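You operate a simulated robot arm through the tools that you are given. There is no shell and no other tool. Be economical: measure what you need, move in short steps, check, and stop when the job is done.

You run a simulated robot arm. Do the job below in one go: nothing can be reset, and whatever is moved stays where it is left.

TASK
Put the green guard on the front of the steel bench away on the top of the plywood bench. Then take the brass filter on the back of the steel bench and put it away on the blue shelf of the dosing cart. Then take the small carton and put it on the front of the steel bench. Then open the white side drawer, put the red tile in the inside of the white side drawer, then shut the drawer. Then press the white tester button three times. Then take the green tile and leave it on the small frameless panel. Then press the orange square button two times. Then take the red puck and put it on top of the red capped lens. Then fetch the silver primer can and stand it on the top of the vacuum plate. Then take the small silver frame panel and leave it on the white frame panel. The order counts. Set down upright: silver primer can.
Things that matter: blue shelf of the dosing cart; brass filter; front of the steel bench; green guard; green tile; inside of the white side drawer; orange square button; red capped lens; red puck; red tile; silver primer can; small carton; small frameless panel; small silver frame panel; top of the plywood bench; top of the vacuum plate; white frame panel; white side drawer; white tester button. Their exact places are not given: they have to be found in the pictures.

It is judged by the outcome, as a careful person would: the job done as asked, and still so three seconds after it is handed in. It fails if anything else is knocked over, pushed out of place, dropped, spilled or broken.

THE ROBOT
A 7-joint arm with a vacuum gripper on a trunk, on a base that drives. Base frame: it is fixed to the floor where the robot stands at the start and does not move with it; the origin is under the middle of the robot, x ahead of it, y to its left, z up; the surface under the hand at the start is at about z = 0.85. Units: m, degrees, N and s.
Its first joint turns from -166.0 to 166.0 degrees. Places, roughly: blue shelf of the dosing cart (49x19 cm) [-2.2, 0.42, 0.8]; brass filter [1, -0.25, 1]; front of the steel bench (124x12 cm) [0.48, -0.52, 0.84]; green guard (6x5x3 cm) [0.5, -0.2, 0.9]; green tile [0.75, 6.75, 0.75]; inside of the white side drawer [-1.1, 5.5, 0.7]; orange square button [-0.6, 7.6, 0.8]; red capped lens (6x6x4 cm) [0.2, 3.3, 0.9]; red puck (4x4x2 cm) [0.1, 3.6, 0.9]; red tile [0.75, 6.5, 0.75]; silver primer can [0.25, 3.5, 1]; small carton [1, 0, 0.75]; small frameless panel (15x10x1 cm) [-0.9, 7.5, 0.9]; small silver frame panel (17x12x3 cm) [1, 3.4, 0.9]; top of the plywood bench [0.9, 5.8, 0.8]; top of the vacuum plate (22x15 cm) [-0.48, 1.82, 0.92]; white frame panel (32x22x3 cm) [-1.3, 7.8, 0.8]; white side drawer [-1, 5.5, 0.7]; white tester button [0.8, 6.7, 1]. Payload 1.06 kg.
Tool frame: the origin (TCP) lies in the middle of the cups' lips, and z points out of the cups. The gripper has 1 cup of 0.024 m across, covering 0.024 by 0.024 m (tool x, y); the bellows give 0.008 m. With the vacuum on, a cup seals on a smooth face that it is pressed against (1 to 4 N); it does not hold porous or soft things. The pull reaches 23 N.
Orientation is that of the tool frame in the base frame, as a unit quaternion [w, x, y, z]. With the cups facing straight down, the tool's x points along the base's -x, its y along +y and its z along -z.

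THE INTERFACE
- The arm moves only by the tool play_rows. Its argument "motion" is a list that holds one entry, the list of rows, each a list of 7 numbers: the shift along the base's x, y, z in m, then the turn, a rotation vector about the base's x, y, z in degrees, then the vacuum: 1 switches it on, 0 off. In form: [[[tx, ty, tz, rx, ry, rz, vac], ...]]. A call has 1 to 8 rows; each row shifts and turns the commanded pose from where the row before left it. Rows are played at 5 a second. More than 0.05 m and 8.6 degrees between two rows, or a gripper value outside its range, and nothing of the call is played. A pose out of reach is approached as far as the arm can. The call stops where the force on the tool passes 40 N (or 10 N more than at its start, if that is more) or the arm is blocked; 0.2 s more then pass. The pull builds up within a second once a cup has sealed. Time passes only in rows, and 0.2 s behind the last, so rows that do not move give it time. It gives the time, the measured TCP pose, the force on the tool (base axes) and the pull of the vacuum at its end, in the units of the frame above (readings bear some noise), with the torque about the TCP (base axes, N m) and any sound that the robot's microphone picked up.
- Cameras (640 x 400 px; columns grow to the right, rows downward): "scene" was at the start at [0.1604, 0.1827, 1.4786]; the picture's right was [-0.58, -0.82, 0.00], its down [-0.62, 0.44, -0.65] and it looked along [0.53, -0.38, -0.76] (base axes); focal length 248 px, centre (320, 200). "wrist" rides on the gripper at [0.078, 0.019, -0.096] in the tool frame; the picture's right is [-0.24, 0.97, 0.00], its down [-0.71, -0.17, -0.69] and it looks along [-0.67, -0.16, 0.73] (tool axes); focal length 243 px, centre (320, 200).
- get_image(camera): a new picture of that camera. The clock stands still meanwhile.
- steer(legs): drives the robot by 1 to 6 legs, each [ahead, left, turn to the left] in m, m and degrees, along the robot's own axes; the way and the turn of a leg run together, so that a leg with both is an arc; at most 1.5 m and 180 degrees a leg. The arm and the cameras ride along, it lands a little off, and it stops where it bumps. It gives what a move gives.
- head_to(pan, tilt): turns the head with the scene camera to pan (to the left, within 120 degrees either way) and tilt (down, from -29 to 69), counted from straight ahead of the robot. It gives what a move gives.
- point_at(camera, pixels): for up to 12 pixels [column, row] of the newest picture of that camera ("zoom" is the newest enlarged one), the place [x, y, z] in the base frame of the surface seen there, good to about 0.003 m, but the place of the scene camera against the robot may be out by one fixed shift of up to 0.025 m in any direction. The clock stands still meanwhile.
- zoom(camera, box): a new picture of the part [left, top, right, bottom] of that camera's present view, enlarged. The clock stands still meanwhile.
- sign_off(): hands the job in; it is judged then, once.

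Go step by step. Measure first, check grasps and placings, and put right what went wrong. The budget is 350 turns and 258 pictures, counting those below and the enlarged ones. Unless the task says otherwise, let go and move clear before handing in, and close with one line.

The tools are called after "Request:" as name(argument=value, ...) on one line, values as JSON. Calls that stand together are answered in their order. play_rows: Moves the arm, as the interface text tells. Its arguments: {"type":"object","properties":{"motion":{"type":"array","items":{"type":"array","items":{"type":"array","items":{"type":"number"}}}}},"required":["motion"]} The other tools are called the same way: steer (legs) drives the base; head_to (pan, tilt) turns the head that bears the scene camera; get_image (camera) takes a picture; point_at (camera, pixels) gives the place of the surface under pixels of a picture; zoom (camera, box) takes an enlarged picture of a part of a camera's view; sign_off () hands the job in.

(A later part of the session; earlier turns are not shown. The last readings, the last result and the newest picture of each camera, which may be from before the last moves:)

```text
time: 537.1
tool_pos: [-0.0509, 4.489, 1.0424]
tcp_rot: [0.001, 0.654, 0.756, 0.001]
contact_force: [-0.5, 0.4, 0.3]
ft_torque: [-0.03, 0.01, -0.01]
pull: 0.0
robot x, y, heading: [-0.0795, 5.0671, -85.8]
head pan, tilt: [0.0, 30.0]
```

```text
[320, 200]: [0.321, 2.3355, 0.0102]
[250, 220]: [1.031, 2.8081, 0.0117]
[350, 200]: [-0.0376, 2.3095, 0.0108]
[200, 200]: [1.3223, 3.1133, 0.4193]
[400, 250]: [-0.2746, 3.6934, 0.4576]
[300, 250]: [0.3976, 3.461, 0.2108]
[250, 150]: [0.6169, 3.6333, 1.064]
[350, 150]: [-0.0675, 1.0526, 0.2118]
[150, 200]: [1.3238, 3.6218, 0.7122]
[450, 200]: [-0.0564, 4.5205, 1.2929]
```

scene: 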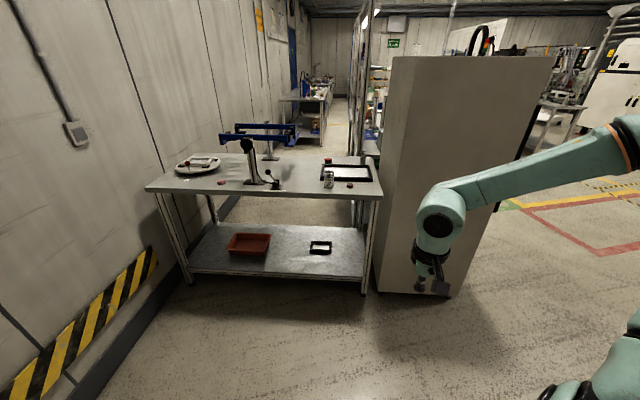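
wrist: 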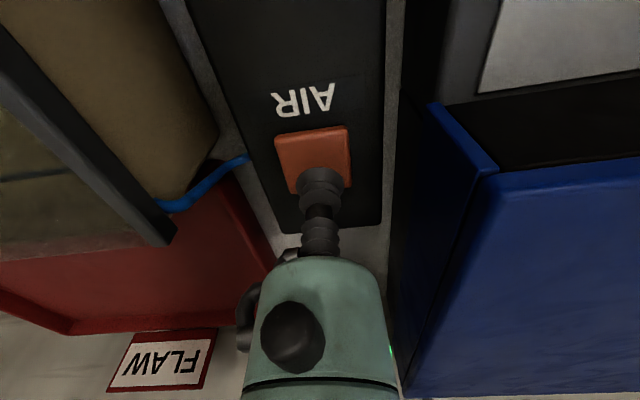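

The glue bench is ahead with a press stand, a black-framed tray, can and red discs. Moving in front of its right-hand part.

Request:
steer(legs=[[0.5, 0.35, -4.2]])

Request:
head_to(pan=0, tilt=40)

Request:
get_image(camera="scene")

Request:
get_image(camera="wrist")

```text
time: 540.6
tool_pos: [0.2816, 3.9964, 1.0433]
tcp_rot: [0.001, 0.678, 0.735, 0.0]
contact_force: [-0.6, -0.5, -0.7]
ft_torque: [-0.01, 0.04, 0.0]
pull: 0.1
robot x, y, heading: [0.2917, 4.5725, -89.3]
head pan, tilt: [0.0, 30.0]
```

```text
time: 541.3
tool_pos: [0.2818, 3.9966, 1.0425]
tcp_rot: [0.001, 0.678, 0.735, 0.0]
contact_force: [-1.0, -0.2, 0.8]
ft_torque: [0.01, 0.03, 0.01]
pull: 0.1
robot x, y, heading: [0.2928, 4.5762, -89.5]
head pan, tilt: [0.0, 40.0]
```

```text
114 pictures are left
```

scene: 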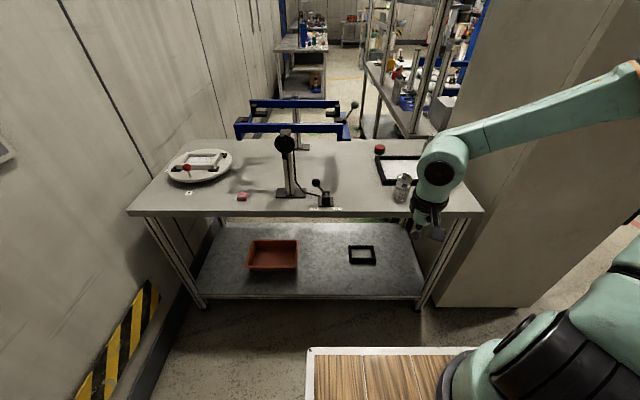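

```text
113 pictures are left
```

wrist: 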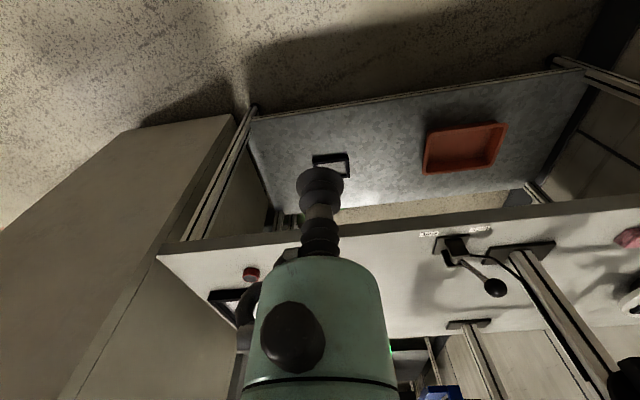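

The arm's elbow sticks out to the right, toward the cabinet. Measuring both, plus the items on the bench.

Request:
point_at(camera="scene", pixels=[[625, 100], [560, 110], [440, 300], [520, 200], [600, 60], [380, 150], [402, 185], [380, 205], [430, 260]])

Request:
zoom(camera="scene", box=[350, 120, 490, 230])

```text
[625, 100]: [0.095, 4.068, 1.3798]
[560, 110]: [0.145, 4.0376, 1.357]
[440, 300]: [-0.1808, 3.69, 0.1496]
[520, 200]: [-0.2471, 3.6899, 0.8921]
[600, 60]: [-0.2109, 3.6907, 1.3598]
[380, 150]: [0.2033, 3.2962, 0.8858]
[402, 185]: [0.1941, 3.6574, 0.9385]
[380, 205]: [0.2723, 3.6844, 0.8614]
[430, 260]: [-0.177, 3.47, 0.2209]
```

```text
3.64 times, centred on (420, 175) of scene
```

zoom: 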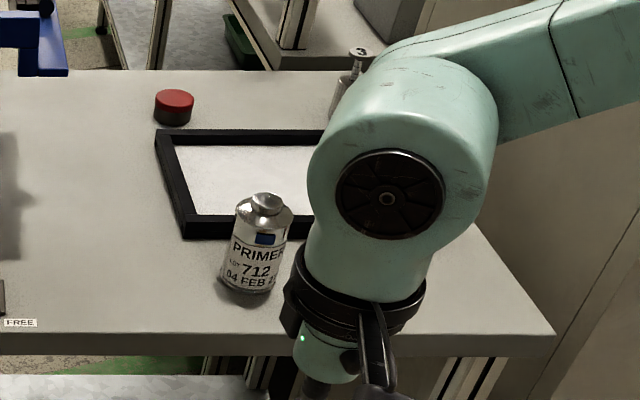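

Elbow is at about x = 0.05, the cabinet at x ≤ -0.18. I'll shift the base 0.3 m left (+x) to gain room.

Request:
steer(legs=[[0.05, 0.25, 0]])

Request:
get_image(camera="scene")

Request:
get_image(camera="wrist")

```text
time: 542.9
tool_pos: [0.461, 3.9551, 1.0426]
tcp_rot: [0.002, 0.649, 0.761, 0.0]
contact_force: [0.8, 0.5, 0.0]
ft_torque: [-0.01, 0.01, 0.0]
pull: 0.1
robot x, y, heading: [0.4255, 4.531, -85.3]
head pan, tilt: [0.0, 40.0]
stopped in leg 1: the robot was blocked; the commanded pose is now the measured one
```

```text
111 pictures are left
```

scene: 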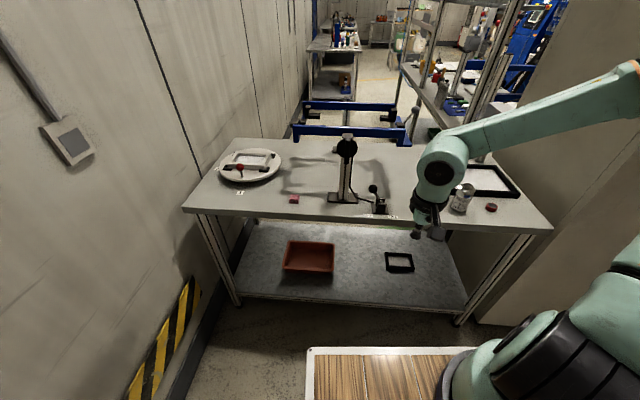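

```text
110 pictures are left
```

wrist: 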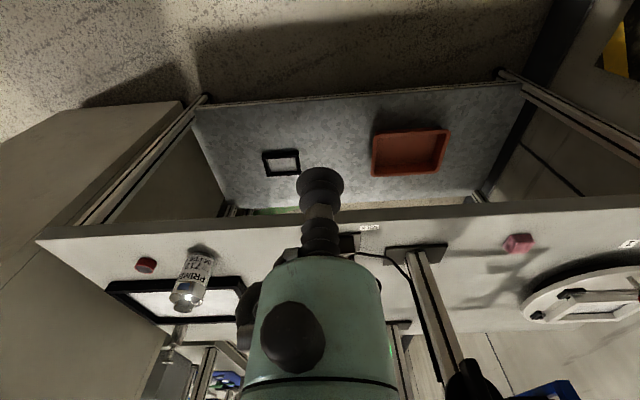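

The rear corner touched the plywood bench's leg; I'll check that bench, then go forward away from it.

Request:
steer(legs=[[0.08, -0.04, 0]])

Request:
head_to(pan=118, tilt=30)

Request:
get_image(camera="scene")

```text
time: 544.0
tool_pos: [0.43, 3.8701, 1.0421]
tcp_rot: [0.002, 0.648, 0.762, 0.0]
contact_force: [-0.6, -0.6, 0.4]
ft_torque: [-0.02, -0.02, -0.03]
pull: 0.1
robot x, y, heading: [0.3945, 4.4478, -84.8]
head pan, tilt: [0.0, 40.0]
```

```text
time: 546.0
tool_pos: [0.4295, 3.8698, 1.0421]
tcp_rot: [0.002, 0.648, 0.762, 0.0]
contact_force: [0.7, 0.8, -0.3]
ft_torque: [-0.01, 0.03, 0.02]
pull: 0.1
robot x, y, heading: [0.393, 4.4438, -84.9]
head pan, tilt: [118.0, 30.0]
```

```text
109 pictures are left
```

scene: 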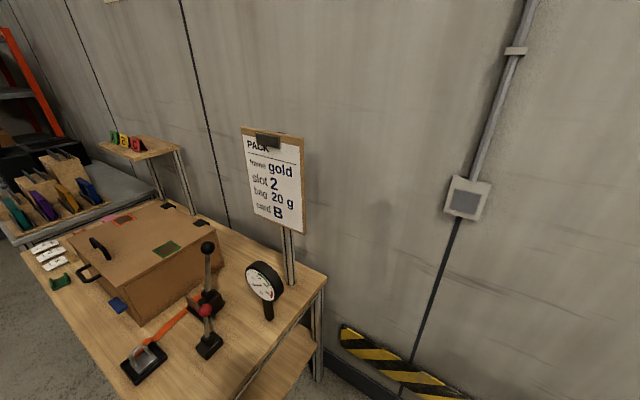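

The plywood bench is undisturbed, and the green guard is still at (62,282). Now moving the tool over toward the puck and lens for measuring.

Request:
play_rows(motion=[[[-0.045, 0, 0.015, 0, 0, 0, 0], [-0.045, 0, 0.015, 0, 0, 0, 0], [-0.045, 0, 0.015, 0, 0, 0, 0], [-0.045, 0, 0.015, 0, 0, 0, 0], [-0.045, 0, 0.015, 0, 0, 0, 0], [-0.04, 0, 0, 0, 0, 0, 0], [0, 0, 0, 0, 0, 0, 0]]])

Request:
steer(legs=[[0.12, 0, -4]])

Request:
head_to(pan=-10, tilt=45)

Request:
get_image(camera="wrist")

Request:
get_image(camera="scene")

```text
time: 547.6
tool_pos: [0.1637, 3.8695, 1.119]
tcp_rot: [0.001, 0.647, 0.762, 0.0]
contact_force: [-0.8, 0.9, -0.5]
ft_torque: [0.03, 0.01, -0.02]
pull: 0.0
robot x, y, heading: [0.3931, 4.4492, -85.1]
head pan, tilt: [118.0, 30.0]
```

```text
time: 548.8
tool_pos: [0.1293, 3.7666, 1.1181]
tcp_rot: [0.002, 0.674, 0.738, 0.001]
contact_force: [0.2, -0.1, -1.0]
ft_torque: [0.02, -0.04, 0.01]
pull: 0.2
robot x, y, heading: [0.4044, 4.3245, -88.8]
head pan, tilt: [118.0, 30.0]
```

```text
time: 550.9
tool_pos: [0.1286, 3.7667, 1.1187]
tcp_rot: [0.002, 0.675, 0.738, 0.001]
contact_force: [0.0, -0.2, -0.7]
ft_torque: [0.03, 0.0, 0.01]
pull: 0.1
robot x, y, heading: [0.397, 4.326, -89.2]
head pan, tilt: [-10.0, 45.0]
```

```text
108 pictures are left
```

wrist: 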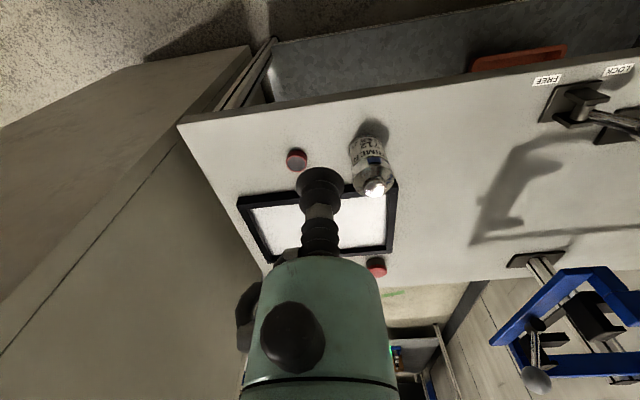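

```text
107 pictures are left
```

scene: 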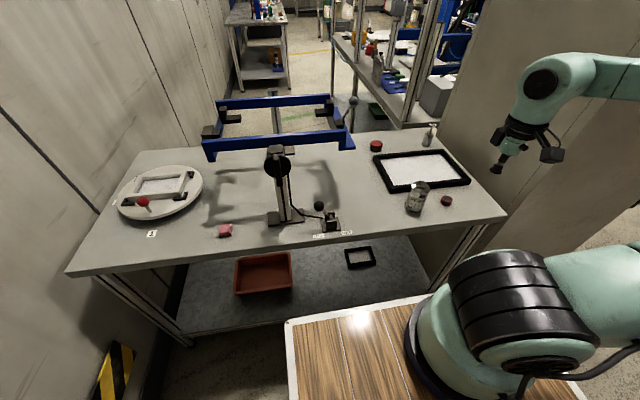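

Puck at wrist (297,159), lens at (376,267). Measuring them.

Request:
zoom(camera="wrist", box=[270, 110, 420, 290])

Request:
point_at(camera="wrist", pixels=[[297, 157], [291, 157], [304, 157], [297, 163], [376, 265], [370, 264], [382, 263], [376, 270], [375, 187], [285, 170]])

```text
2.22 times, centred on (345, 200) of wrist
```

zoom: 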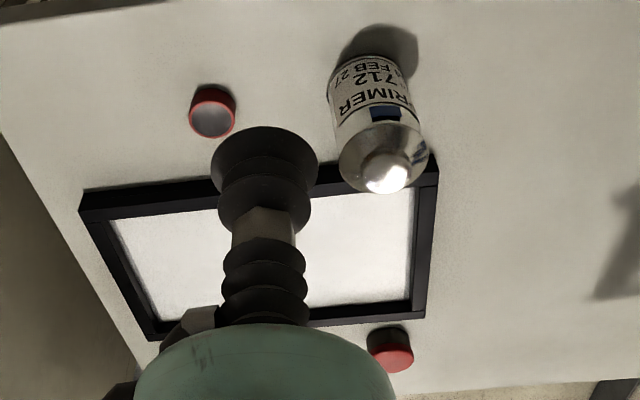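

```text
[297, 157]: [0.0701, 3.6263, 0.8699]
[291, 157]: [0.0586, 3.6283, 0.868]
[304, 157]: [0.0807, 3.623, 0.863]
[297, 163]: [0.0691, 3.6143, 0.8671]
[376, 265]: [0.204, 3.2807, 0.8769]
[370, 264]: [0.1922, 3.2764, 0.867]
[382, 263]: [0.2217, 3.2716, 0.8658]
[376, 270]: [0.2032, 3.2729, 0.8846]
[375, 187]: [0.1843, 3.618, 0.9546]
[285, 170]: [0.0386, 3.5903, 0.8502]
```

Puck centre [0.070,3.621], top ≈ 0.869. Moving over it and checking arm clearance from the cabinet.

Request:
play_rows(motion=[[[-0.015, -0.036, 0, 0, 0, 0, 0], [-0.015, -0.036, 0, 0, 0, 0, 0], [-0.015, -0.036, 0, 0, 0, 0, 0], [-0.0136, -0.037, 0, 0, 0, 0, 0], [0, 0, -0.045, 0, 0, 0, 0], [0, 0, -0.045, 0, 0, 0, 0], [0, 0, -0.045, 0, 0, 0, 0], [0, 0, 0, 0, 0, 0, 0]]])

Request:
get_image(camera="wrist")

Request:
get_image(camera="scene")

```text
time: 552.7
tool_pos: [0.0704, 3.622, 0.9828]
tcp_rot: [0.001, 0.675, 0.738, -0.001]
contact_force: [-0.2, 0.0, -0.3]
ft_torque: [0.01, 0.0, 0.01]
pull: 0.0
robot x, y, heading: [0.3972, 4.3243, -88.7]
head pan, tilt: [-10.0, 45.0]
```

```text
105 pictures are left
```

wrist: 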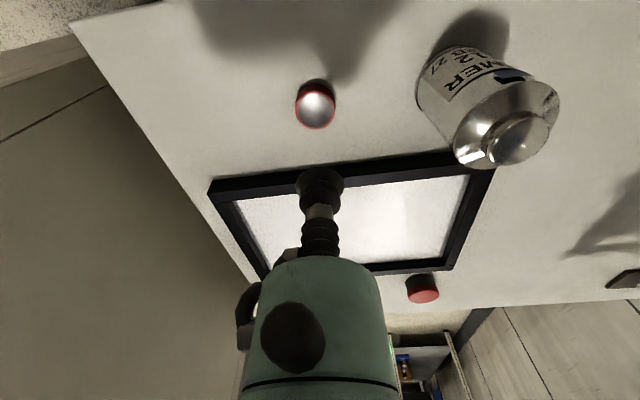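

```text
104 pictures are left
```

scene: 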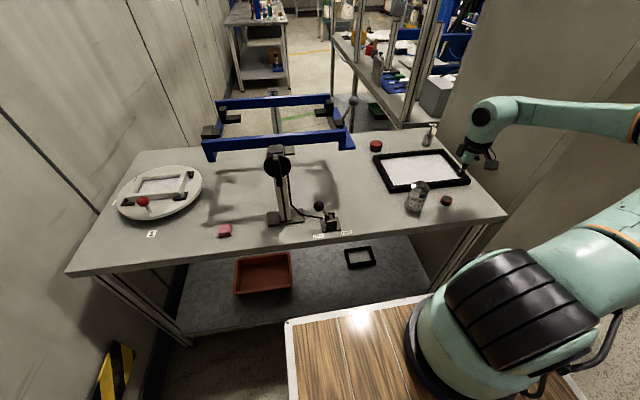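

Request:
point_at(camera="scene", pixels=[[545, 112], [600, 115], [635, 125], [590, 170], [600, 80]])

Request:
point_at(camera="wrist", pixels=[[315, 108], [300, 108], [331, 106], [316, 93], [316, 125], [423, 297], [410, 290], [438, 290]])

```text
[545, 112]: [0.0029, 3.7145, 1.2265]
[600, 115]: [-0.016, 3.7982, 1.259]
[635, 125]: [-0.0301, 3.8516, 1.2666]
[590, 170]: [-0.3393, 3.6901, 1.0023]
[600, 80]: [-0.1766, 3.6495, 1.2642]
```

```text
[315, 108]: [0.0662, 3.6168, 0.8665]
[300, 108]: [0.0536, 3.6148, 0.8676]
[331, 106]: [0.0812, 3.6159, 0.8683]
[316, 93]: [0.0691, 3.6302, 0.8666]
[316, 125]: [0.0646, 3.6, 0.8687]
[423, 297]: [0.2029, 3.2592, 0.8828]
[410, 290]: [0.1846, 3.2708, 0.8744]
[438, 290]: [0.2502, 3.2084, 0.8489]
```

Clear by 17 cm. Puck centre refined to [0.067,3.615,0.867]. Going down on it.

Request:
play_rows(motion=[[[-0.003, -0.007, -0.04, 0, 0, 0, 0], [0, 0, -0.04, 0, 0, 0, 0], [0, 0, -0.025, 0, 0, 0, 1], [0, 0, -0.008, 0, 0, 0, 1], [0, 0, -0.004, 0, 0, 0, 1], [0, 0, 0, 0, 0, 0, 1], [0, 0, 0, 0, 0, 0, 1]]])

```text
time: 554.3
tool_pos: [0.0672, 3.6154, 0.8671]
tcp_rot: [0.002, 0.674, 0.738, 0.0]
contact_force: [-2.2, -2.3, 11.2]
ft_torque: [-0.01, 0.04, 0.01]
pull: 23.3
robot x, y, heading: [0.3992, 4.325, -88.8]
head pan, tilt: [-10.0, 45.0]
```

Sealed. Lifting, then moving the base 0.18 m forward to reach the lens.

Request:
play_rows(motion=[[[0, 0, 0.02, 0, 0, 0, 1], [0, 0, 0.045, 0, 0, 0, 1], [0, 0, 0.045, 0, 0, 0, 1], [0.02, 0, 0.04, 0, 0, 0, 1], [0.03, 0, 0.03, 0, 0, 0, 1], [0.03, 0, 0, 0, 0, 0, 1]]])

Request:
steer(legs=[[0.17, 0.0, 0]])

Request:
get_image(camera="wrist")

Request:
get_image(camera="scene")

```text
time: 555.7
tool_pos: [0.148, 3.6131, 1.0448]
tcp_rot: [0.001, 0.675, 0.738, 0.001]
contact_force: [-0.4, 1.4, -0.2]
ft_torque: [0.0, -0.03, 0.03]
pull: 23.2
robot x, y, heading: [0.3958, 4.3243, -89.0]
head pan, tilt: [-10.0, 45.0]
```

```text
time: 557.2
tool_pos: [0.1511, 3.4442, 1.044]
tcp_rot: [0.001, 0.675, 0.738, 0.001]
contact_force: [0.8, -0.9, -1.0]
ft_torque: [0.0, -0.01, 0.03]
pull: 22.5
robot x, y, heading: [0.4047, 4.1566, -88.8]
head pan, tilt: [-10.0, 45.0]
```

```text
103 pictures are left
```

wrist: 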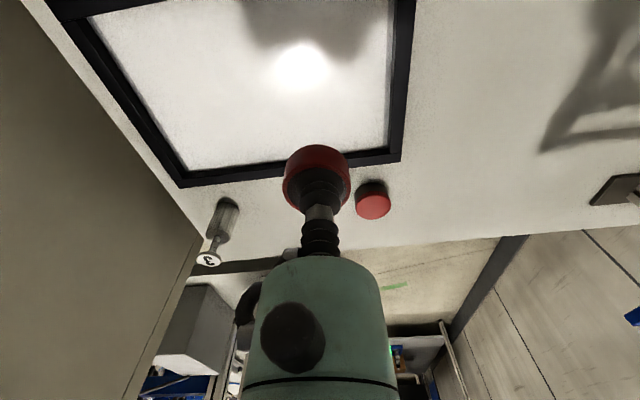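

```text
102 pictures are left
```

scene: 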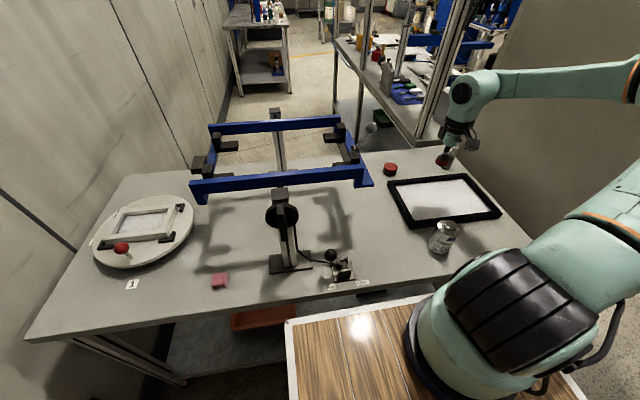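

Request:
zoom(camera="wrist", box=[340, 160, 410, 230])

Request:
point_at(camera="zoom", pixels=[[300, 260], [220, 260], [380, 260], [300, 200], [300, 320], [300, 150], [420, 300]])

```text
5.71 times, centred on (375, 195) of wrist
```

zoom: 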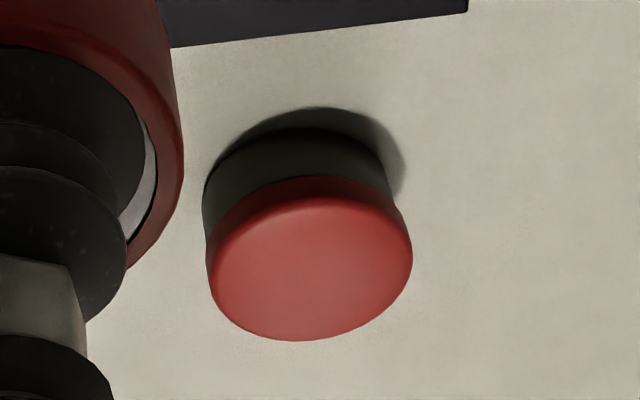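

```text
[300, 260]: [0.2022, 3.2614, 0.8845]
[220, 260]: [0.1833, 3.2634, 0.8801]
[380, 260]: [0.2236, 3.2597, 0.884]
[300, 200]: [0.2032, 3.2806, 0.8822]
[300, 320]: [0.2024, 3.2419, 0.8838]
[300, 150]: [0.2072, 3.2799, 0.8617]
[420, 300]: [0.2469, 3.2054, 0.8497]
```

Lens top centre [0.2045,3.259,0.8845]. Carrying the puck over it.

Request:
play_rows(motion=[[[0.011, -0.037, 0, 0, 0, 0, 1], [0.011, -0.037, 0, 0, 0, 0, 1], [0.011, -0.037, 0, 0, 0, 0, 1], [0.011, -0.037, 0, 0, 0, 0, 1], [0.0095, -0.037, 0, 0, 0, 0, 1], [0, 0, -0.045, 0, 0, 0, 1], [0, 0, -0.04, 0, 0, 0, 1], [0, 0, 0, 0, 0, 0, 1]]])

Request:
get_image(camera="wrist")

```text
time: 559.0
tool_pos: [0.205, 3.2564, 0.9595]
tcp_rot: [0.002, 0.674, 0.739, 0.001]
contact_force: [0.4, -1.2, 0.2]
ft_torque: [-0.02, 0.02, -0.02]
pull: 23.3
robot x, y, heading: [0.4016, 4.1557, -88.8]
head pan, tilt: [-10.0, 45.0]
```

```text
100 pictures are left
```

wrist: 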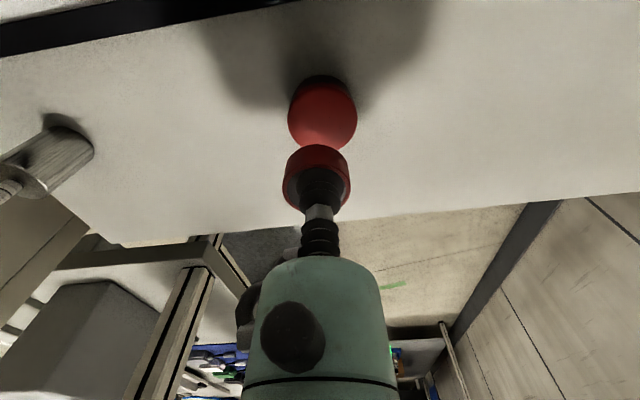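

Lens centre at (322,117) matches the drop point (320,120). Lowering the puck.

Request:
play_rows(motion=[[[0, 0.002, -0.035, 0, 0, 0, 1], [0, 0, -0.015, 0, 0, 0, 1], [0, 0, -0.006, 0, 0, 0, 1], [0, 0, -0.002, 0, 0, 0, 1], [0, 0, 0, 0, 0, 0, 1]]])

```text
time: 560.2
tool_pos: [0.2056, 3.2599, 0.9023]
tcp_rot: [0.002, 0.675, 0.738, 0.001]
contact_force: [0.5, -0.1, 0.1]
ft_torque: [-0.04, -0.02, 0.01]
pull: 22.7
robot x, y, heading: [0.4029, 4.1567, -88.8]
head pan, tilt: [-10.0, 45.0]
```

Request:
play_rows(motion=[[[0, 0, -0.002, 0, 0, 0, 1], [0, 0, 0, 0, 0, 0, 1]]])

```text
time: 560.8
tool_pos: [0.2056, 3.2602, 0.8996]
tcp_rot: [0.002, 0.674, 0.739, -0.001]
contact_force: [-0.5, 0.4, 7.2]
ft_torque: [0.02, 0.03, -0.04]
pull: 23.2
robot x, y, heading: [0.404, 4.1549, -89.0]
head pan, tilt: [-10.0, 45.0]
```

Seated on the lens (7 N). Letting go and rising straight up.

Request:
play_rows(motion=[[[0, 0, 0, 0, 0, 0, 0], [0, 0, 0, 0, 0, 0, 0], [0, 0, 0, 0, 0, 0, 0], [0, 0, 0.002, 0, 0, 0, 0], [0, 0, 0.01, 0, 0, 0, 0], [0, 0, 0.03, 0, 0, 0, 0], [0, 0, 0.045, 0, 0, 0, 0], [0, 0, 0.045, 0, 0, 0, 0]]])

Request:
get_image(camera="wrist")

```text
time: 562.6
tool_pos: [0.2052, 3.2614, 1.0314]
tcp_rot: [0.001, 0.675, 0.738, 0.001]
contact_force: [-0.9, -0.5, 0.8]
ft_torque: [-0.02, -0.03, 0.03]
pull: 0.1
robot x, y, heading: [0.4036, 4.1529, -89.1]
head pan, tilt: [-10.0, 45.0]
```

```text
99 pictures are left
```

wrist: 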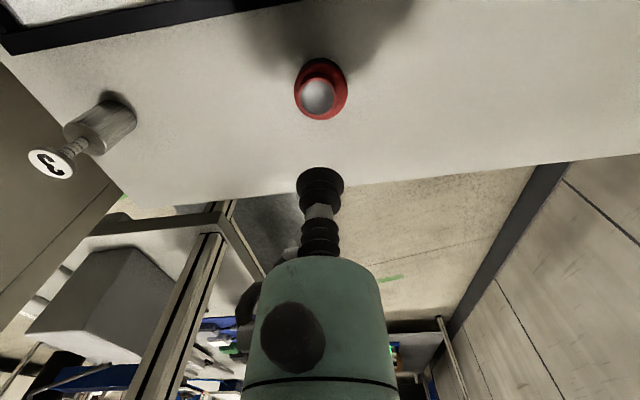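

The puck sits centred on the lens at (318,93). Now the primer can: backing the base 0.17 m and looking at its cap.

Request:
play_rows(motion=[[[0, 0, 0.045, 0, 0, 0, 0], [0, 0, 0.045, 0, 0, 0, 0]]])

Request:
steer(legs=[[-0.17, 0, 0]])

Request:
play_rows(motion=[[[0, 0.045, 0, 0, 0, 0, 0], [0, 0.045, 0, 0, 0, 0, 0], [0, 0.045, 0, 0, 0, 0, 0], [0, 0.045, 0, 0, 0, 0, 0], [0, 0.02, 0, 0, 0, 0, 0]]])

Request:
get_image(camera="wrist")

```text
time: 563.2
tool_pos: [0.2049, 3.2594, 1.1222]
tcp_rot: [0.001, 0.675, 0.738, 0.001]
contact_force: [-0.7, 0.3, 0.2]
ft_torque: [-0.02, -0.04, 0.02]
pull: 0.0
robot x, y, heading: [0.4054, 4.152, -89.1]
head pan, tilt: [-10.0, 45.0]
```

```text
time: 564.6
tool_pos: [0.1994, 3.4294, 1.122]
tcp_rot: [0.001, 0.676, 0.737, 0.0]
contact_force: [-0.7, 0.5, -0.1]
ft_torque: [-0.02, 0.01, -0.03]
pull: 0.1
robot x, y, heading: [0.4023, 4.3237, -89.4]
head pan, tilt: [-10.0, 45.0]
```

```text
time: 565.8
tool_pos: [0.1993, 3.6303, 1.1237]
tcp_rot: [0.001, 0.675, 0.737, 0.0]
contact_force: [-0.5, 0.1, -0.1]
ft_torque: [0.02, 0.0, 0.01]
pull: 0.1
robot x, y, heading: [0.4, 4.3239, -88.7]
head pan, tilt: [-10.0, 45.0]
```

```text
98 pictures are left
```

wrist: 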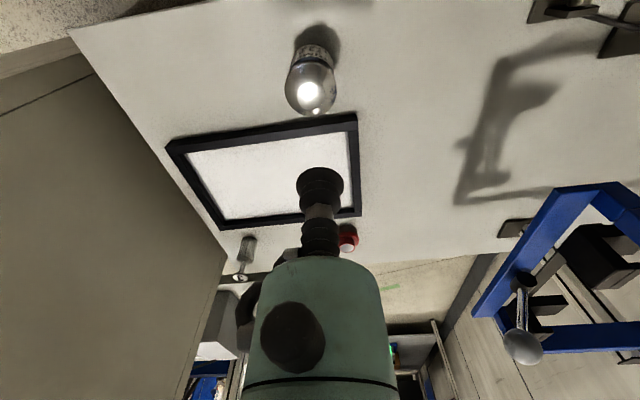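

Request:
zoom(camera="wrist", box=[275, 40, 355, 120])

Request:
point_at(camera="zoom", pixels=[[280, 260], [240, 260], [320, 260], [280, 220], [280, 300], [200, 220], [380, 220], [300, 150], [330, 345]])

```text
5.00 times, centred on (315, 80) of wrist
```

zoom: 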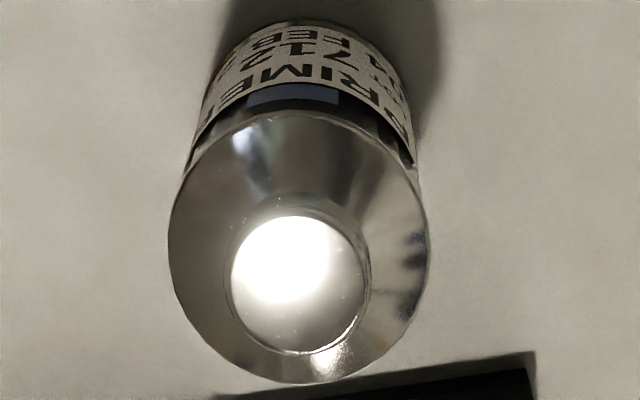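

```text
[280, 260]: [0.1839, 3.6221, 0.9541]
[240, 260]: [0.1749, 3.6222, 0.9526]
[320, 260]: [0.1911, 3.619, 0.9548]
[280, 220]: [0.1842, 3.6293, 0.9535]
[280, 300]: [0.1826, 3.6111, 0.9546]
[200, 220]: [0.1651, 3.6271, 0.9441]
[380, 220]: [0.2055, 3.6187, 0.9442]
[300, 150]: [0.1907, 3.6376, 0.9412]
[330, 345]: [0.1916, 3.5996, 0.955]
```

The cap is about 27 mm across, centred near [0.186,3.614,0.954], so I need precision. Coming down to z ≈ 1.0 and re-measuring.

Request:
play_rows(motion=[[[-0.013, -0.016, 0, 0, 0, 0, 0], [0, 0, -0.045, 0, 0, 0, 0], [0, 0, -0.045, 0, 0, 0, 0], [0, 0, -0.035, 0, 0, 0, 0], [0, 0, 0, 0, 0, 0, 0], [0, 0, 0, 0, 0, 0, 0]]])

Request:
zoom(camera="wrist", box=[260, 80, 380, 200])

```text
time: 567.2
tool_pos: [0.1854, 3.6118, 0.9976]
tcp_rot: [0.002, 0.676, 0.737, 0.0]
contact_force: [0.1, 0.1, -0.6]
ft_torque: [0.02, -0.03, 0.03]
pull: 0.1
robot x, y, heading: [0.3993, 4.3217, -88.9]
head pan, tilt: [-10.0, 45.0]
```

```text
3.33 times, centred on (320, 140) of wrist
```

zoom: 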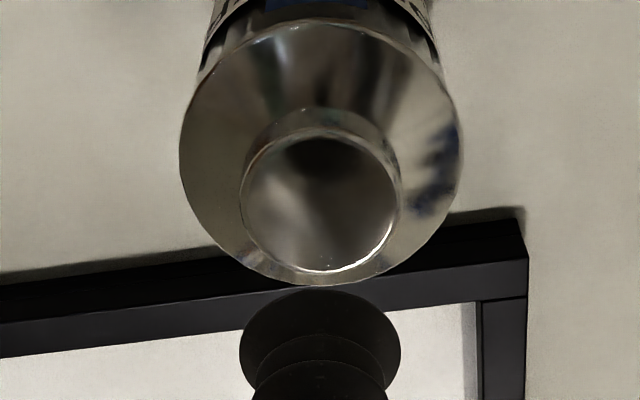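

The cap centre (320,140) lies within a millimetre of the cup's landing point, and it's about 3 cm wide. Descending.

Request:
play_rows(motion=[[[0, 0.001, -0.025, 0, 0, 0, 1], [0, 0, -0.012, 0, 0, 0, 1], [0, 0, -0.006, 0, 0, 0, 1], [0, 0, -0.002, 0, 0, 0, 1], [0, 0, 0, 0, 0, 0, 1], [0, 0, 0, 0, 0, 0, 1]]])

```text
time: 568.6
tool_pos: [0.1857, 3.6135, 0.9522]
tcp_rot: [0.001, 0.676, 0.737, 0.0]
contact_force: [-2.9, -1.0, 10.5]
ft_torque: [-0.01, 0.07, 0.01]
pull: 22.5
robot x, y, heading: [0.3978, 4.3253, -89.1]
head pan, tilt: [-10.0, 45.0]
```

Sealed at 22.5 N. Lifting the can and checking it hangs straight.

Request:
play_rows(motion=[[[0, 0, 0.015, 0, 0, 0, 1], [0, 0, 0.03, 0, 0, 0, 1], [0, 0, 0.04, 0, 0, 0, 1], [0, 0, 0.045, 0, 0, 0, 1], [0.02, 0, 0.04, 0, 0, 0, 1], [0.04, 0.01, 0.0, 0, 0, 0, 1], [0.04, 0.01, 0, 0, 0, 0, 1], [0.04, 0.01, 0, 0, 0, 0, 1]]])

Request:
get_image(camera="scene")

```text
time: 570.4
tool_pos: [0.3273, 3.6426, 1.1213]
tcp_rot: [0.003, 0.676, 0.737, 0.0]
contact_force: [0.1, 0.1, -3.2]
ft_torque: [0.01, 0.01, 0.01]
pull: 23.2
robot x, y, heading: [0.3977, 4.3226, -89.3]
head pan, tilt: [-10.0, 45.0]
```

```text
95 pictures are left
```

scene: 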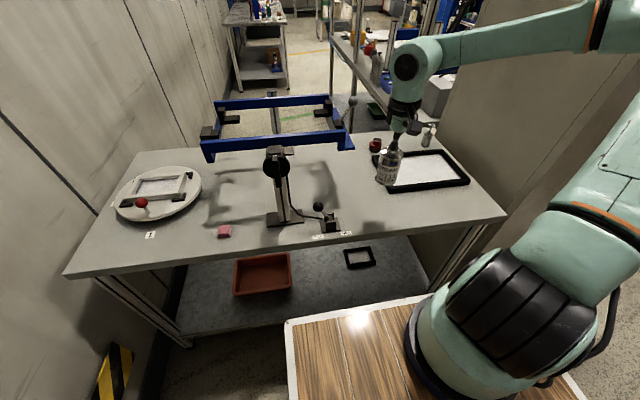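

The can hangs upright. Drawing it in, then driving through the gap and down the aisle to the framing bench.

Request:
play_rows(motion=[[[0.02, 0.03, 0, 0, 0, 0, 1], [0.02, 0.03, 0, 0, 0, 0, 1], [0.02, 0.03, 0, 0, 0, 0, 1], [0, 0, 0, 0, 0, 0, 1]]])

Request:
steer(legs=[[-0.12, -0.35, 0], [0, 0, -90]])

```text
time: 571.4
tool_pos: [0.3872, 3.735, 1.1209]
tcp_rot: [0.002, 0.675, 0.737, 0.001]
contact_force: [0.7, -0.1, -3.1]
ft_torque: [-0.01, -0.04, 0.02]
pull: 22.7
robot x, y, heading: [0.3991, 4.3272, -89.5]
head pan, tilt: [-10.0, 45.0]
```

```text
time: 577.5
tool_pos: [-0.5354, 4.4396, 1.1199]
tcp_rot: [0.001, 0.999, 0.052, 0.0]
contact_force: [0.2, 0.0, -2.8]
ft_torque: [0.02, -0.02, 0.0]
pull: 22.8
robot x, y, heading: [0.0561, 4.433, -178.2]
head pan, tilt: [-10.0, 45.0]
```

Request:
steer(legs=[[1.2, 0.12, 0], [0, 0, 88], [0, -0.2, 0]])

```text
time: 588.6
tool_pos: [-1.3644, 3.6923, 1.1194]
tcp_rot: [0.001, 0.683, 0.73, 0.0]
contact_force: [-0.3, -0.2, -3.0]
ft_torque: [0.02, -0.04, -0.01]
pull: 23.0
robot x, y, heading: [-1.3397, 4.2814, -90.5]
head pan, tilt: [-10.0, 45.0]
```

Heading south down the aisle, can still held. On to y ≈ 1.85, then face the bench.

Request:
steer(legs=[[1.45, -0.05, 0], [1.0, 0, 0], [0, 0, 90]])

Request:
head_to(pan=0, tilt=40)

Request:
get_image(camera="scene")

Request:
get_image(camera="wrist")

```text
time: 604.4
tool_pos: [-0.8395, 1.809, 1.1208]
tcp_rot: [0.002, -0.031, 1.0, 0.001]
contact_force: [0.7, -0.5, -3.4]
ft_torque: [0.02, 0.03, 0.0]
pull: 23.2
robot x, y, heading: [-1.4271, 1.8348, -0.7]
head pan, tilt: [-10.0, 45.0]
```

```text
time: 605.1
tool_pos: [-0.8387, 1.8108, 1.1201]
tcp_rot: [0.001, -0.031, 1.0, 0.001]
contact_force: [0.0, 0.0, -1.9]
ft_torque: [-0.01, 0.05, -0.02]
pull: 23.3
robot x, y, heading: [-1.4239, 1.838, -0.7]
head pan, tilt: [0.0, 40.0]
```

```text
94 pictures are left
```

scene: 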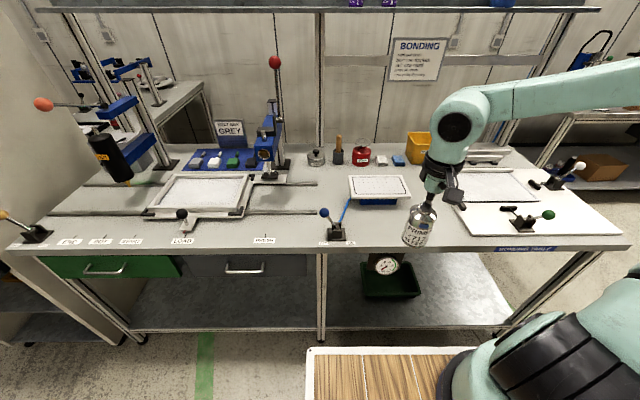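

```text
93 pictures are left
```

wrist: 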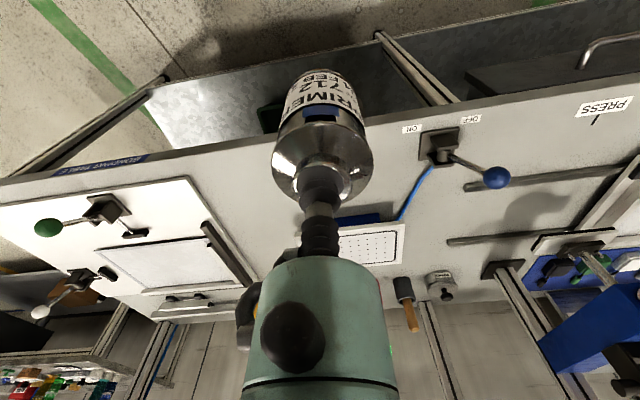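

The vacuum plate is the white perforated plate at scene (380,186). Measuring it.

Request:
point_at(camera="scene", pixels=[[380, 186], [350, 180], [408, 180], [355, 196], [408, 194], [338, 225], [325, 212], [362, 155]])

Request:
point_at(camera="wrist", pixels=[[370, 247], [395, 230], [390, 258], [400, 245], [350, 235], [495, 177]])

Request:
zoom(camera="scene", box=[310, 130, 460, 250])

```text
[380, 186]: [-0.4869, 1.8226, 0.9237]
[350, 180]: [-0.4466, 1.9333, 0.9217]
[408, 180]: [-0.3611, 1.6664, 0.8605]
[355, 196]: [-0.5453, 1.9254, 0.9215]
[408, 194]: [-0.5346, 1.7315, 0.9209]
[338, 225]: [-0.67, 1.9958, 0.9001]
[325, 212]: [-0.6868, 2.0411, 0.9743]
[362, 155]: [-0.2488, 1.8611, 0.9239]
```

```text
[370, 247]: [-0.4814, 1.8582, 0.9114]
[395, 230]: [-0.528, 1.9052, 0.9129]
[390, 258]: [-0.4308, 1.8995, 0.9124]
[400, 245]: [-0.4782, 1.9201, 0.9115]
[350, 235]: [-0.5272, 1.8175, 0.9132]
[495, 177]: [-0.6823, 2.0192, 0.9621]
```

```text
3.33 times, centred on (385, 190) of scene
```

zoom: 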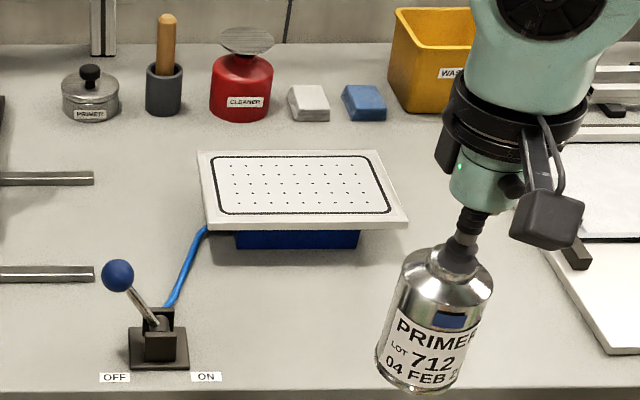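

The plate top is z ≈ 0.912, centred near [-0.485,1.82]. Moving the base 0.15 m closer, then the can over the plate.

Request:
steer(legs=[[0.14, 0, 0]])

Request:
play_rows(motion=[[[0.045, 0.002, 0, 0, 0, 0, 1], [0.045, 0.002, 0, 0, 0, 0, 1], [0.045, 0.002, 0, 0, 0, 0, 1], [0.04, 0.002, 0, 0, 0, 0, 1], [0, 0, 0, 0, 0, 0, 1]]])

Request:
get_image(camera="wrist")

Request:
zoom(camera="scene", box=[270, 100, 490, 260])

```text
time: 606.5
tool_pos: [-0.6952, 1.8076, 1.1209]
tcp_rot: [0.001, -0.03, 1.0, 0.0]
contact_force: [-0.4, 0.0, -3.6]
ft_torque: [0.0, -0.01, -0.03]
pull: 22.6
robot x, y, heading: [-1.2839, 1.8319, -0.7]
head pan, tilt: [0.0, 40.0]
```

```text
time: 607.7
tool_pos: [-0.5215, 1.8136, 1.1211]
tcp_rot: [0.001, -0.03, 1.0, 0.001]
contact_force: [0.9, 0.4, -3.4]
ft_torque: [0.0, 0.05, 0.03]
pull: 23.0
robot x, y, heading: [-1.2817, 1.8393, -0.6]
head pan, tilt: [0.0, 40.0]
```

```text
91 pictures are left
```

wrist: 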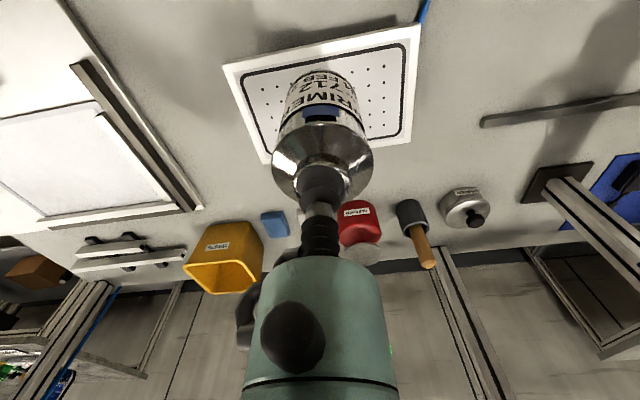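

```text
2.50 times, centred on (380, 180) of scene
```

zoom: 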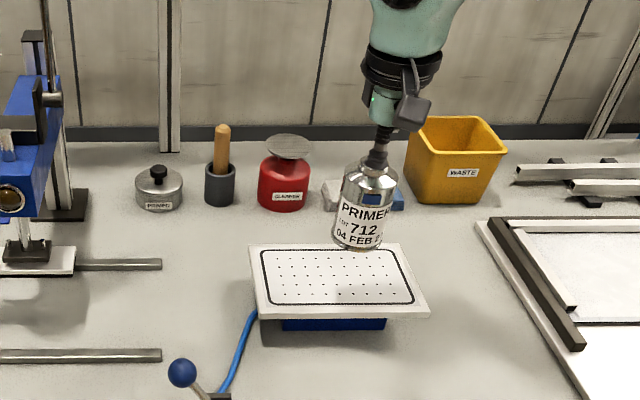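

Measuring the plate's corners from here to centre the can.

Request:
point_at(camera="wrist", pixels=[[226, 70], [418, 28], [405, 138], [265, 160], [390, 85], [255, 100], [385, 125]])

```text
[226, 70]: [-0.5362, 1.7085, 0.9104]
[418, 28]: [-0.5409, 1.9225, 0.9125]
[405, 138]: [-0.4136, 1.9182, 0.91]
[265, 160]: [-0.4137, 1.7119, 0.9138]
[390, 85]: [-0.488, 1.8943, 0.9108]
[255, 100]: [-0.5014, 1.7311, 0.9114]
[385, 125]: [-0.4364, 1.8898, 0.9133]
```

Centre [-0.476,1.815]. Over and down.

Request:
play_rows(motion=[[[0.043, 0, 0, 0, 0, 0, 1], [0, 0, -0.04, 0, 0, 0, 1], [0, 0, -0.035, 0, 0, 0, 1], [0, 0, -0.02, 0, 0, 0, 1], [0, 0, -0.006, 0, 0, 0, 1], [0, 0, 0, 0, 0, 0, 1]]])

```text
time: 609.1
tool_pos: [-0.4768, 1.8152, 1.0201]
tcp_rot: [0.001, -0.031, 1.0, 0.001]
contact_force: [-0.7, -0.7, -2.2]
ft_torque: [0.01, -0.02, -0.01]
pull: 22.6
robot x, y, heading: [-1.2826, 1.8385, -0.7]
head pan, tilt: [0.0, 40.0]
```

Request:
play_rows(motion=[[[0, 0, -0.003, 0, 0, 0, 1], [0, 0, -0.002, 0, 0, 0, 1], [0, 0, 0, 0, 0, 0, 1]]])

```text
time: 609.9
tool_pos: [-0.4771, 1.8143, 1.0159]
tcp_rot: [0.001, -0.031, 1.0, 0.001]
contact_force: [-1.1, -0.2, 15.3]
ft_torque: [-0.01, 0.0, -0.09]
pull: 23.0
robot x, y, heading: [-1.2844, 1.8405, -0.4]
head pan, tilt: [0.0, 40.0]
```

On the plate (15 N). Releasing and rising straight up.

Request:
play_rows(motion=[[[0, 0, 0.001, 0, 0, 0, 0], [0, 0, 0, 0, 0, 0, 0], [0, 0, 0, 0, 0, 0, 0], [0, 0, 0, 0, 0, 0, 0], [0, 0, 0.01, 0, 0, 0, 0], [0, 0, 0.03, 0, 0, 0, 0], [0, 0, 0.045, 0, 0, 0, 0], [0, 0, 0.045, 0, 0, 0, 0]]])

Request:
zoom(camera="scene", box=[270, 100, 490, 260])

```text
time: 611.7
tool_pos: [-0.4769, 1.815, 1.1471]
tcp_rot: [0.001, -0.03, 1.0, 0.001]
contact_force: [-0.1, -0.5, -0.3]
ft_torque: [0.01, 0.02, 0.01]
pull: 0.1
robot x, y, heading: [-1.2843, 1.836, -0.7]
head pan, tilt: [0.0, 40.0]
```

```text
2.50 times, centred on (380, 180) of scene
```

zoom: 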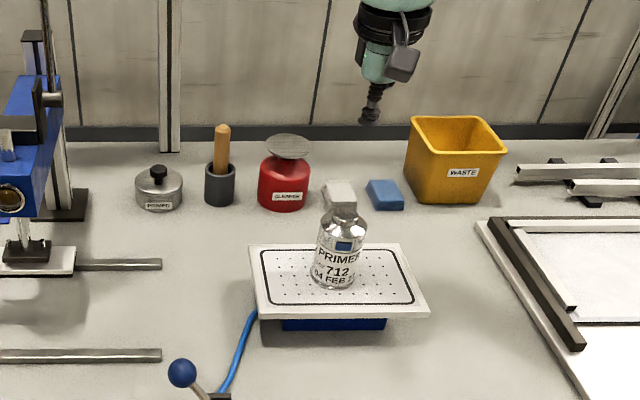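

The can stands upright on the plate. Last item: the small silver frame panel on the glue bench. Retracting and driving back up.

Request:
play_rows(motion=[[[-0.03, 0, 0.03, 0, 0, 0, 0], [-0.045, 0, 0.02, 0, 0, 0, 0], [-0.045, 0, 0.01, 0, 0, 0, 0], [-0.045, 0, 0, 0, 0, 0, 0], [-0.045, 0, 0, 0, 0, 0, 0], [-0.02, 0, 0, 0, 0, 0, 0]]])

Request:
steer(legs=[[-0.2, 0, 0], [0, 0, 90], [1.4, 0, 0], [0.95, 0, 0], [0, 0, -89]])

```text
time: 613.1
tool_pos: [-0.708, 1.8134, 1.2044]
tcp_rot: [0.0, -0.031, 1.0, 0.002]
contact_force: [-0.3, 0.1, 0.4]
ft_torque: [0.01, 0.01, 0.01]
pull: 0.1
robot x, y, heading: [-1.2821, 1.8368, -0.7]
head pan, tilt: [0.0, 40.0]
```

```text
time: 633.5
tool_pos: [-0.8559, 4.1497, 1.2048]
tcp_rot: [0.002, -0.01, 1.0, 0.001]
contact_force: [0.0, -1.1, 0.1]
ft_torque: [-0.01, -0.01, -0.02]
pull: 0.1
robot x, y, heading: [-1.4286, 4.1982, -3.2]
head pan, tilt: [0.0, 40.0]
```

Request:
steer(legs=[[1.4, 0.28, 3], [0, 0, -90], [0, 0.7, 0]])

Request:
head_to(pan=10, tilt=45)

Request:
get_image(camera="scene")

Request:
get_image(camera="wrist")

```text
time: 647.0
tool_pos: [0.4704, 3.8312, 1.2042]
tcp_rot: [0.002, 0.649, 0.76, 0.001]
contact_force: [-0.2, 0.3, 0.4]
ft_torque: [0.01, -0.01, 0.02]
pull: 0.0
robot x, y, heading: [0.4364, 4.4039, -85.1]
head pan, tilt: [0.0, 40.0]
stopped in leg 3: the robot was blocked; the commanded pose is now the measured one
```

```text
time: 647.7
tool_pos: [0.4702, 3.8322, 1.2051]
tcp_rot: [0.002, 0.649, 0.76, 0.001]
contact_force: [0.1, 0.2, -0.6]
ft_torque: [0.03, 0.02, -0.04]
pull: 0.0
robot x, y, heading: [0.4379, 4.4068, -85.3]
head pan, tilt: [10.0, 45.0]
```

```text
88 pictures are left
```

scene: 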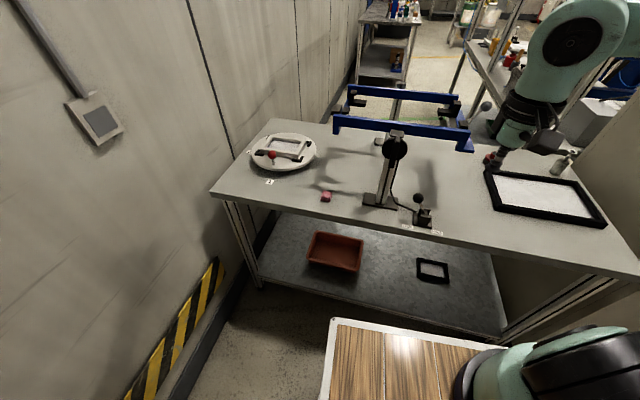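

```text
87 pictures are left
```

wrist: 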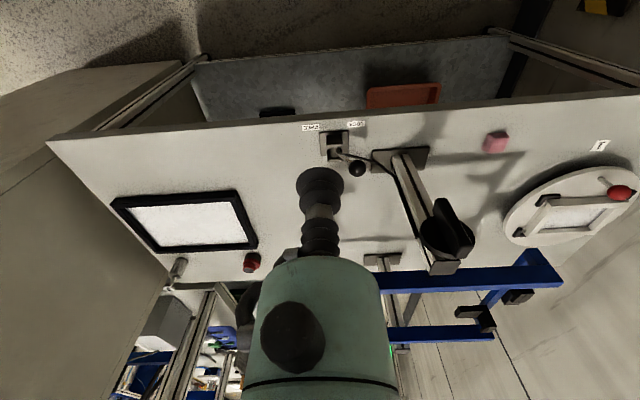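

The rear touched the plywood bench again, so I need to be nearer the glue bench (y ≈ 4.19). Enlarging the panel first.

Request:
steer(legs=[[0.21, -0.03, -4.8]])

Request:
steer(legs=[[0, 0.33, 0]])

Request:
get_image(camera="wrist")

Request:
get_image(camera="scene")

```text
time: 649.3
tool_pos: [0.4016, 3.6205, 1.2048]
tcp_rot: [0.002, 0.681, 0.732, 0.001]
contact_force: [0.8, 0.5, -0.6]
ft_torque: [0.0, -0.03, 0.01]
pull: 0.0
robot x, y, heading: [0.416, 4.1973, -89.9]
head pan, tilt: [10.0, 45.0]
```

```text
time: 651.5
tool_pos: [0.7278, 3.6202, 1.205]
tcp_rot: [0.002, 0.681, 0.733, 0.001]
contact_force: [0.0, -0.7, -0.6]
ft_torque: [0.04, 0.01, -0.01]
pull: 0.1
robot x, y, heading: [0.7386, 4.1957, -90.0]
head pan, tilt: [10.0, 45.0]
```

```text
86 pictures are left
```

wrist: 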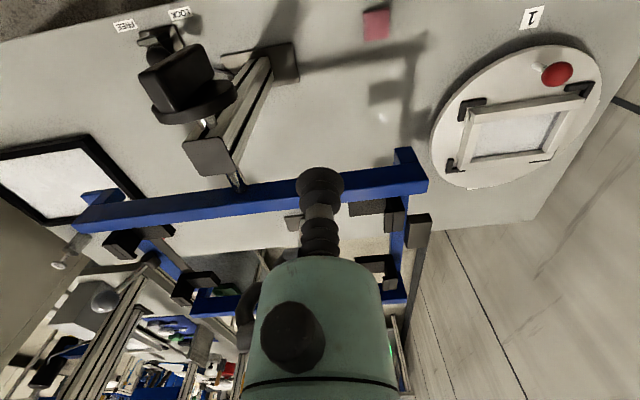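

```text
85 pictures are left
```

scene: 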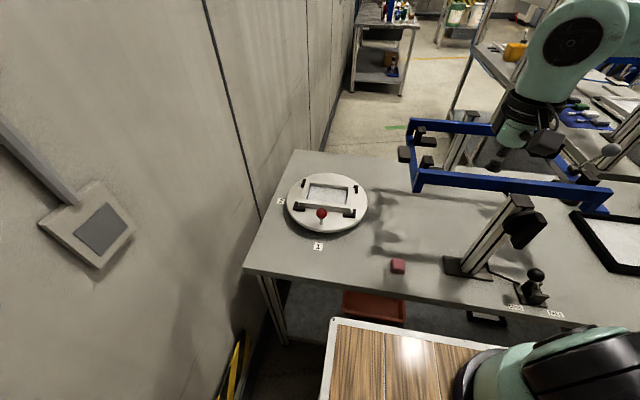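

Request:
zoom(camera="wrist", box=[420, 30, 620, 200])

Request:
point_at(camera="zoom", pixels=[[300, 260], [390, 210], [230, 300], [270, 180], [250, 230], [480, 240], [380, 290], [440, 100], [150, 150], [330, 190], [170, 190], [510, 140]])

Request:
zoom(camera="scene", box=[270, 150, 400, 250])

```text
2.35 times, centred on (520, 115) of wrist
```

zoom: 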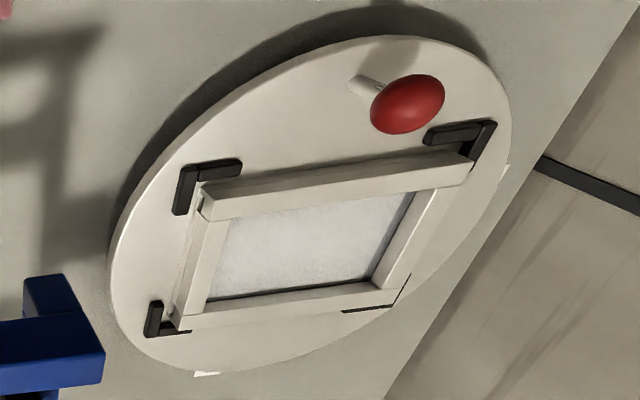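

```text
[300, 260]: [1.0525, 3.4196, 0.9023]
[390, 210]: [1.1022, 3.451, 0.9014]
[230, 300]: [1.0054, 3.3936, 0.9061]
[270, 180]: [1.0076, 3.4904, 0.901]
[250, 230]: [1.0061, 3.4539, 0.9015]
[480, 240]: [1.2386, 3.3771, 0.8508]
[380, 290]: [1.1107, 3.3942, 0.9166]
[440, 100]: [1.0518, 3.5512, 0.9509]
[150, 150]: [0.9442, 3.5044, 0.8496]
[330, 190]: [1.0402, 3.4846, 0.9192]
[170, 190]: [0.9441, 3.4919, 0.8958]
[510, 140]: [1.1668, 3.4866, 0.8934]
```

```text
4.00 times, centred on (335, 200) of scene
```

zoom: 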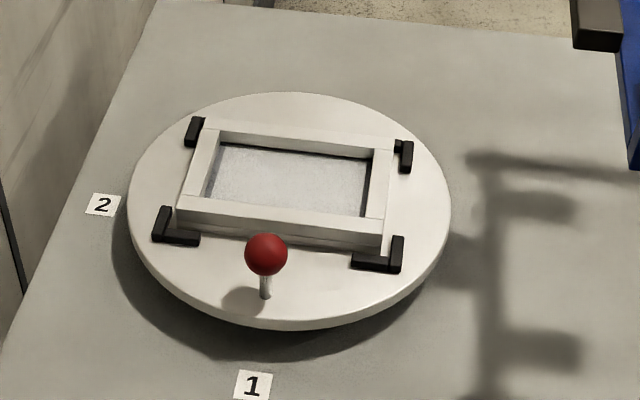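

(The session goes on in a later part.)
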